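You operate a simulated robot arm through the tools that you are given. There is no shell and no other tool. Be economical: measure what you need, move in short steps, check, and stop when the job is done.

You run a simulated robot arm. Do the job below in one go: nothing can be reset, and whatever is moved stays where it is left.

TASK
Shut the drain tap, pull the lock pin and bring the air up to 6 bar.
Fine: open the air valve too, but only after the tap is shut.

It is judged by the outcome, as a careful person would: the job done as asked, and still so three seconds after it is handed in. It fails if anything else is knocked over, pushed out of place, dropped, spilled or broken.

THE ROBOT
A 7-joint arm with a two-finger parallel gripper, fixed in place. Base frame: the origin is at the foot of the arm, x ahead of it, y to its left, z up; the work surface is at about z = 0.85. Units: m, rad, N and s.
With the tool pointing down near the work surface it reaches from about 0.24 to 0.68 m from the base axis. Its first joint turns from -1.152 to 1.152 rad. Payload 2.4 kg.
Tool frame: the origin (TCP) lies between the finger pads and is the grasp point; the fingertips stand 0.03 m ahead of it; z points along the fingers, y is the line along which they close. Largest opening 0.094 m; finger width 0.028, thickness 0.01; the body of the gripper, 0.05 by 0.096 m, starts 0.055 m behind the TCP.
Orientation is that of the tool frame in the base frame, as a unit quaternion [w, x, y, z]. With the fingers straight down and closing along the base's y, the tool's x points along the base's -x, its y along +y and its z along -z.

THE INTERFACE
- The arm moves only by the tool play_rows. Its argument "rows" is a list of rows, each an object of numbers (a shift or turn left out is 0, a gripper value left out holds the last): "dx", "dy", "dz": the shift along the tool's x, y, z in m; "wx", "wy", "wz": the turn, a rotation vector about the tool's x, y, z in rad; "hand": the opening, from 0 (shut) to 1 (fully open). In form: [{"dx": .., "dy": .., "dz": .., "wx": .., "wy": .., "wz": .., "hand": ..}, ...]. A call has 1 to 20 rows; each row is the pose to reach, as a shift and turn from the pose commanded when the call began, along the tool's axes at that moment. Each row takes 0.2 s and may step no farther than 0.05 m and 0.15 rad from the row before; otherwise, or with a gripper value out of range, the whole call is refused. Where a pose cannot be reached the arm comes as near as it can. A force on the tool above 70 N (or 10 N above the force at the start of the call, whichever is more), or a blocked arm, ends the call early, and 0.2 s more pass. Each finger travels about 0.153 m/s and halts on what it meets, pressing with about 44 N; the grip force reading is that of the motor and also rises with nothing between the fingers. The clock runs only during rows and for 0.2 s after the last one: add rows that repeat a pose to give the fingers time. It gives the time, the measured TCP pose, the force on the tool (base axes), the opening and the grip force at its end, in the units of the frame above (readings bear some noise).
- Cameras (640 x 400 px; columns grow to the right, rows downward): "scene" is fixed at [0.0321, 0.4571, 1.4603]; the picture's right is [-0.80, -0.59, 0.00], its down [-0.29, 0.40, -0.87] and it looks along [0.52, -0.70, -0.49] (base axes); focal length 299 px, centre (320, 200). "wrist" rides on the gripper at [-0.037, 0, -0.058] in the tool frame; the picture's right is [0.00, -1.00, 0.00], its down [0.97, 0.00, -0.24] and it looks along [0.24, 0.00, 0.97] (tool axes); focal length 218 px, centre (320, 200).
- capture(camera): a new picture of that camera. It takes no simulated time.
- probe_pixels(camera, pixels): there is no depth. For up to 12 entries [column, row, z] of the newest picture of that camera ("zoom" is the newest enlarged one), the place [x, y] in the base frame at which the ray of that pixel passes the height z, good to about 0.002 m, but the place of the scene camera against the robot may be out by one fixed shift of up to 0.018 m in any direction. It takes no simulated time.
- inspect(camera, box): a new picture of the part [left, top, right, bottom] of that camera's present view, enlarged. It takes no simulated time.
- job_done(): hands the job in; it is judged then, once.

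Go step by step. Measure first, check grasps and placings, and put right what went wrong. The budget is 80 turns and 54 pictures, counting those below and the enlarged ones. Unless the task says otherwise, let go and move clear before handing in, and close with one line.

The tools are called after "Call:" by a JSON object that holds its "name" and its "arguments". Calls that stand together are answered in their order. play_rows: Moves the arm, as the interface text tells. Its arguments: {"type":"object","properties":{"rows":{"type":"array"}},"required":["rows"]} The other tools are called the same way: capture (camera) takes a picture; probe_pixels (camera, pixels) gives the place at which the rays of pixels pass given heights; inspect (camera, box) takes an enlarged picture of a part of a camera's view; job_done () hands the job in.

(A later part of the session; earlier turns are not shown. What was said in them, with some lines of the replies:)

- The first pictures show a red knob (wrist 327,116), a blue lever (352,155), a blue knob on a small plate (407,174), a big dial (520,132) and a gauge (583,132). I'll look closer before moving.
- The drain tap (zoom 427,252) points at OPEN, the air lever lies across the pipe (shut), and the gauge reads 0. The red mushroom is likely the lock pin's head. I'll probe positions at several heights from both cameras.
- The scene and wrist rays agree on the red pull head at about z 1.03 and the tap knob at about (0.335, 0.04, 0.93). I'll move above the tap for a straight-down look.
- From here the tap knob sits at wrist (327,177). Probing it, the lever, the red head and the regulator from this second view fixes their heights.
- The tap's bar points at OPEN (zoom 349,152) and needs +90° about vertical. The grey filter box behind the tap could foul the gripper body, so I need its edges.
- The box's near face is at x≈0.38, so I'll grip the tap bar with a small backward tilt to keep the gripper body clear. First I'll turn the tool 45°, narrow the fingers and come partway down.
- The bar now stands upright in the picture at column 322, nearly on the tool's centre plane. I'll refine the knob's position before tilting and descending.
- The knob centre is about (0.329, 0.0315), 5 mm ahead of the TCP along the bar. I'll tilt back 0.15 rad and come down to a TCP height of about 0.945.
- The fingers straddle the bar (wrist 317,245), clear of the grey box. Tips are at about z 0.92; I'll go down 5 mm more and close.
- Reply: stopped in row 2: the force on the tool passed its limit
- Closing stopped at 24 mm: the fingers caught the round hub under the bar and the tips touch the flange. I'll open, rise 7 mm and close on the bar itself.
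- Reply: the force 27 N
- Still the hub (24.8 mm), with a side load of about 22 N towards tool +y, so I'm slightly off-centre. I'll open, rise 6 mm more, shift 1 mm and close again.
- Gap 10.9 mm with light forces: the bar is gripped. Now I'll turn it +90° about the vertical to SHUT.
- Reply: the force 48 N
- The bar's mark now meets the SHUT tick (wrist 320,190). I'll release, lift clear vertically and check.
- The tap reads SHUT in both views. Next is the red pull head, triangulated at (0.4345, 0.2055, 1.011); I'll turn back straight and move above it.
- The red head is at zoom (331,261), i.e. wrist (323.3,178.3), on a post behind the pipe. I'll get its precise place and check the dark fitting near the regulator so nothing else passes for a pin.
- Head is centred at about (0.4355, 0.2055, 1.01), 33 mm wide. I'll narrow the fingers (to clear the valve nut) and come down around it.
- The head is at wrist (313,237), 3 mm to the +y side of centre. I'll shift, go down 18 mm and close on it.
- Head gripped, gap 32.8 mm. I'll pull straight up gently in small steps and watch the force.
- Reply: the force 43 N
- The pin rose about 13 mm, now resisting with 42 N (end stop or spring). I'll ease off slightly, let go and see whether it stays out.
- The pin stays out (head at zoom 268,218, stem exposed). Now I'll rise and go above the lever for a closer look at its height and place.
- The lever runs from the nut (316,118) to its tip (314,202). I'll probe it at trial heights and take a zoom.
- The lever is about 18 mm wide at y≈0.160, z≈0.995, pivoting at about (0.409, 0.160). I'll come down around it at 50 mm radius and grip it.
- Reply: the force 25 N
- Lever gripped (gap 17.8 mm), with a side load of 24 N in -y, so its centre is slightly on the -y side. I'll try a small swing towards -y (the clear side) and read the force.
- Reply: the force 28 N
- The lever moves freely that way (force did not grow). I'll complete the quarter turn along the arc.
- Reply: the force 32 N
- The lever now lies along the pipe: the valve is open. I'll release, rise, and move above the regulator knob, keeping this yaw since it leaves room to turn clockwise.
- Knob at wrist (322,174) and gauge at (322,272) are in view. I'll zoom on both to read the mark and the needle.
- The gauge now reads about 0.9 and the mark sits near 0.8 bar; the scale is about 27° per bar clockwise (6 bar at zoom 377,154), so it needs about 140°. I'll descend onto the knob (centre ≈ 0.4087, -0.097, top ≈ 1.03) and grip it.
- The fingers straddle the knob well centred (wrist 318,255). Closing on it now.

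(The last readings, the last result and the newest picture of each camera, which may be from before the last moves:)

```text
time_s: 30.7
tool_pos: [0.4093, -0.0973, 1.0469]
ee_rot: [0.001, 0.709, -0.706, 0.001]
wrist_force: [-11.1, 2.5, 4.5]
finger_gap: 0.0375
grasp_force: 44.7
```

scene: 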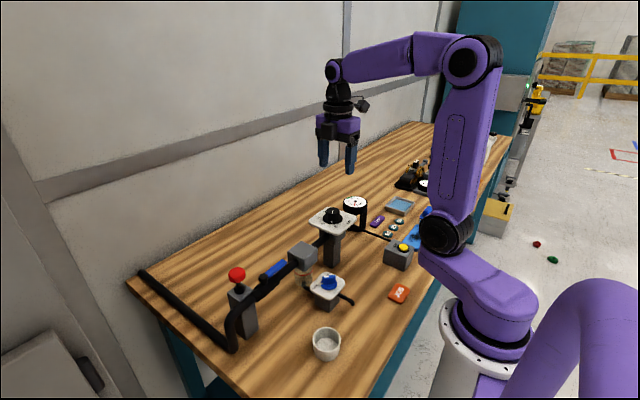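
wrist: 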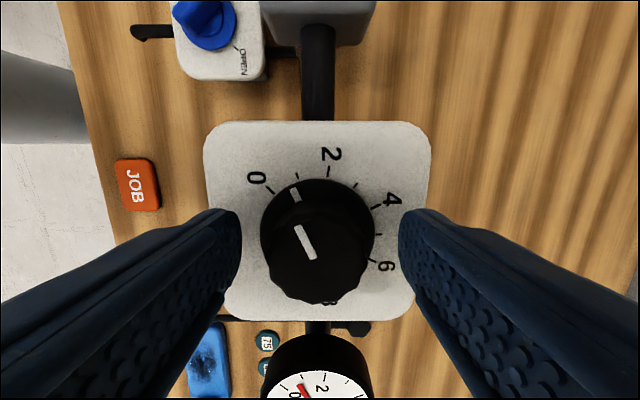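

Gripped at 37.5 mm. I'll turn clockwise 2.24 rad first, a little short of 6 bar, then read the gauge.

Call:
{"name": "play_rows", "arguments": {"rows": [{"wz": 0.14}, {"wz": 0.28}, {"wz": 0.42}, {"wz": 0.56}, {"wz": 0.7}, {"wz": 0.84}, {"wz": 0.98}, {"wz": 1.12}, {"wz": 1.26}, {"wz": 1.4}, {"wz": 1.54}, {"wz": 1.68}, {"wz": 1.82}, {"wz": 1.96}, {"wz": 2.1}, {"wz": 2.24}, {"wz": 2.24}]}}

Call:
{"name": "inspect", "arguments": {"camera": "scene", "box": [300, 170, 400, 250]}}

```text
time_s: 34.3
tool_pos: [0.4122, -0.1012, 1.0486]
ee_rot: [0.004, 0.329, 0.944, -0.003]
wrist_force: [4.6, -33.6, 7.8]
finger_gap: 0.0375
grasp_force: 45.1
```

```text
5.00 times, centred on (350, 210) of scene
```

zoom: 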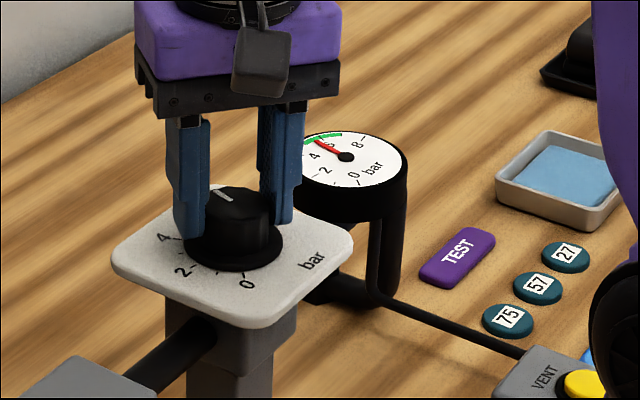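

The gauge shows a bit over 5. I'll take a wrist view for a straighter reading of mark and needle.

Call:
{"name": "capture", "arguments": {"camera": "wrist"}}

```text
8 pictures are left
```

wrist: 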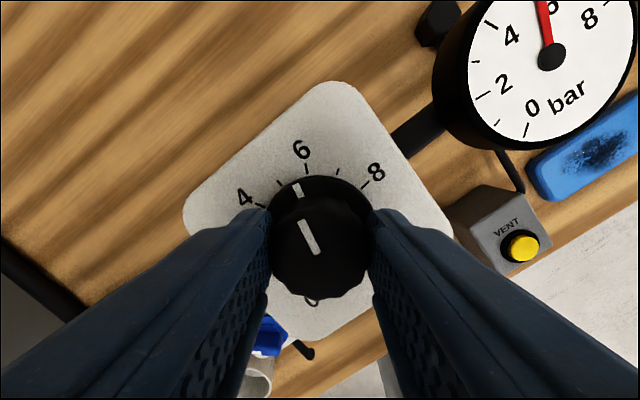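

Mark and needle both read about 5.5 bar. I'll turn 0.22 rad more, easing the side load, then release and rise for a clean reading.

Call:
{"name": "play_rows", "arguments": {"rows": [{"dy": -0.0015, "wz": 0.11}, {"dy": -0.0015, "wz": 0.22}, {"dy": -0.0015, "wz": 0.22}, {"dy": -0.0015, "wz": 0.22, "hand": 0.7}, {"dy": -0.0015, "wz": 0.22, "hand": 0.7}, {"dy": -0.0015, "dz": -0.04, "wz": 0.22}, {"dy": -0.0015, "dz": -0.08, "wz": 0.22}, {"dy": -0.0015, "dz": -0.12, "wz": 0.22}, {"dy": -0.0015, "dz": -0.12, "wz": 0.22}]}}

Call:
{"name": "inspect", "arguments": {"camera": "wrist", "box": [260, 70, 500, 220]}}

```text
time_s: 36.3
tool_pos: [0.4095, -0.0965, 1.1681]
ee_rot: [0.002, 0.429, 0.904, -0.001]
wrist_force: [-0.1, -0.1, 0.1]
finger_gap: 0.0658
grasp_force: 0.1
```

```text
2.67 times, centred on (380, 145) of wrist
```

zoom: 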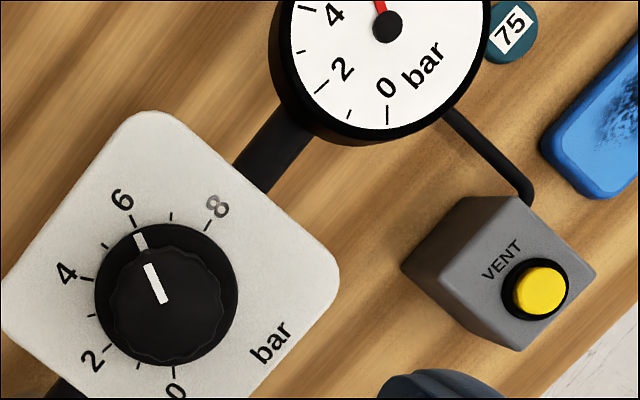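

The mark now points at the 6 tick (zoom 140,242 vs 134,222). I'll read the gauge itself.

Call:
{"name": "inspect", "arguments": {"camera": "wrist", "box": [350, 30, 480, 130]}}

```text
4.00 times, centred on (415, 80) of wrist
```

zoom: 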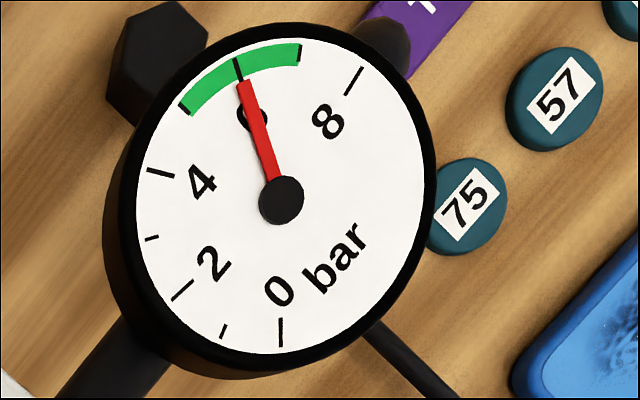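

The needle lies on the 6 tick in the green band (zoom 243,80). One last scene check that the pin, tap and lever are as left, after rising a little more.

Call:
{"name": "play_rows", "arguments": {"rows": [{"dz": -0.04}, {"dz": -0.08}, {"dz": -0.08}, {"dz": -0.08}, {"dz": -0.08}]}}

Call:
{"name": "inspect", "arguments": {"camera": "scene", "box": [200, 180, 420, 370]}}

Call:
{"name": "inspect", "arguments": {"camera": "scene", "box": [300, 170, 400, 250]}}

```text
time_s: 37.5
tool_pos: [0.4083, -0.0968, 1.2474]
ee_rot: [0.002, 0.429, 0.903, 0.0]
wrist_force: [0.0, -0.2, -1.1]
finger_gap: 0.0658
grasp_force: 0.1
```

```text
2.11 times, centred on (310, 275) of scene
```

zoom: 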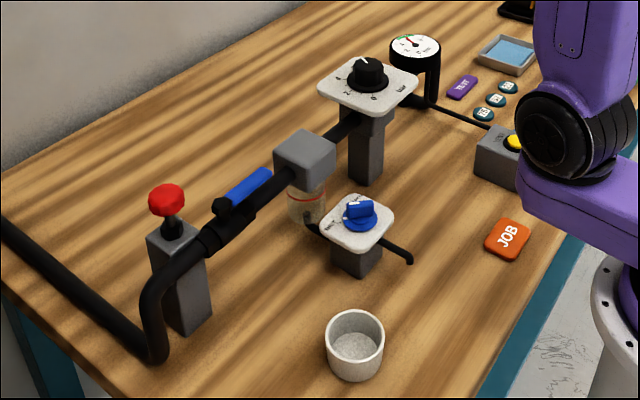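

```text
5.00 times, centred on (350, 210) of scene
```

zoom: 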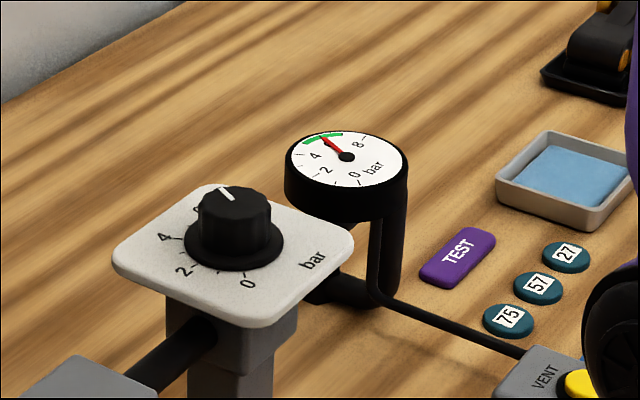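

The tap is at SHUT, the pin is out, the lever lies along the pipe and the gauge holds at 6. Nothing else has moved and the arm is clear, so I'm handing it in.

Call:
{"name": "job_done", "arguments": {}}

```text
The job is handed in.
```

The drain tap is shut, the lock pin is pulled and staying out, the air valve was opened only after the tap was shut, and the gauge reads 6 bar.
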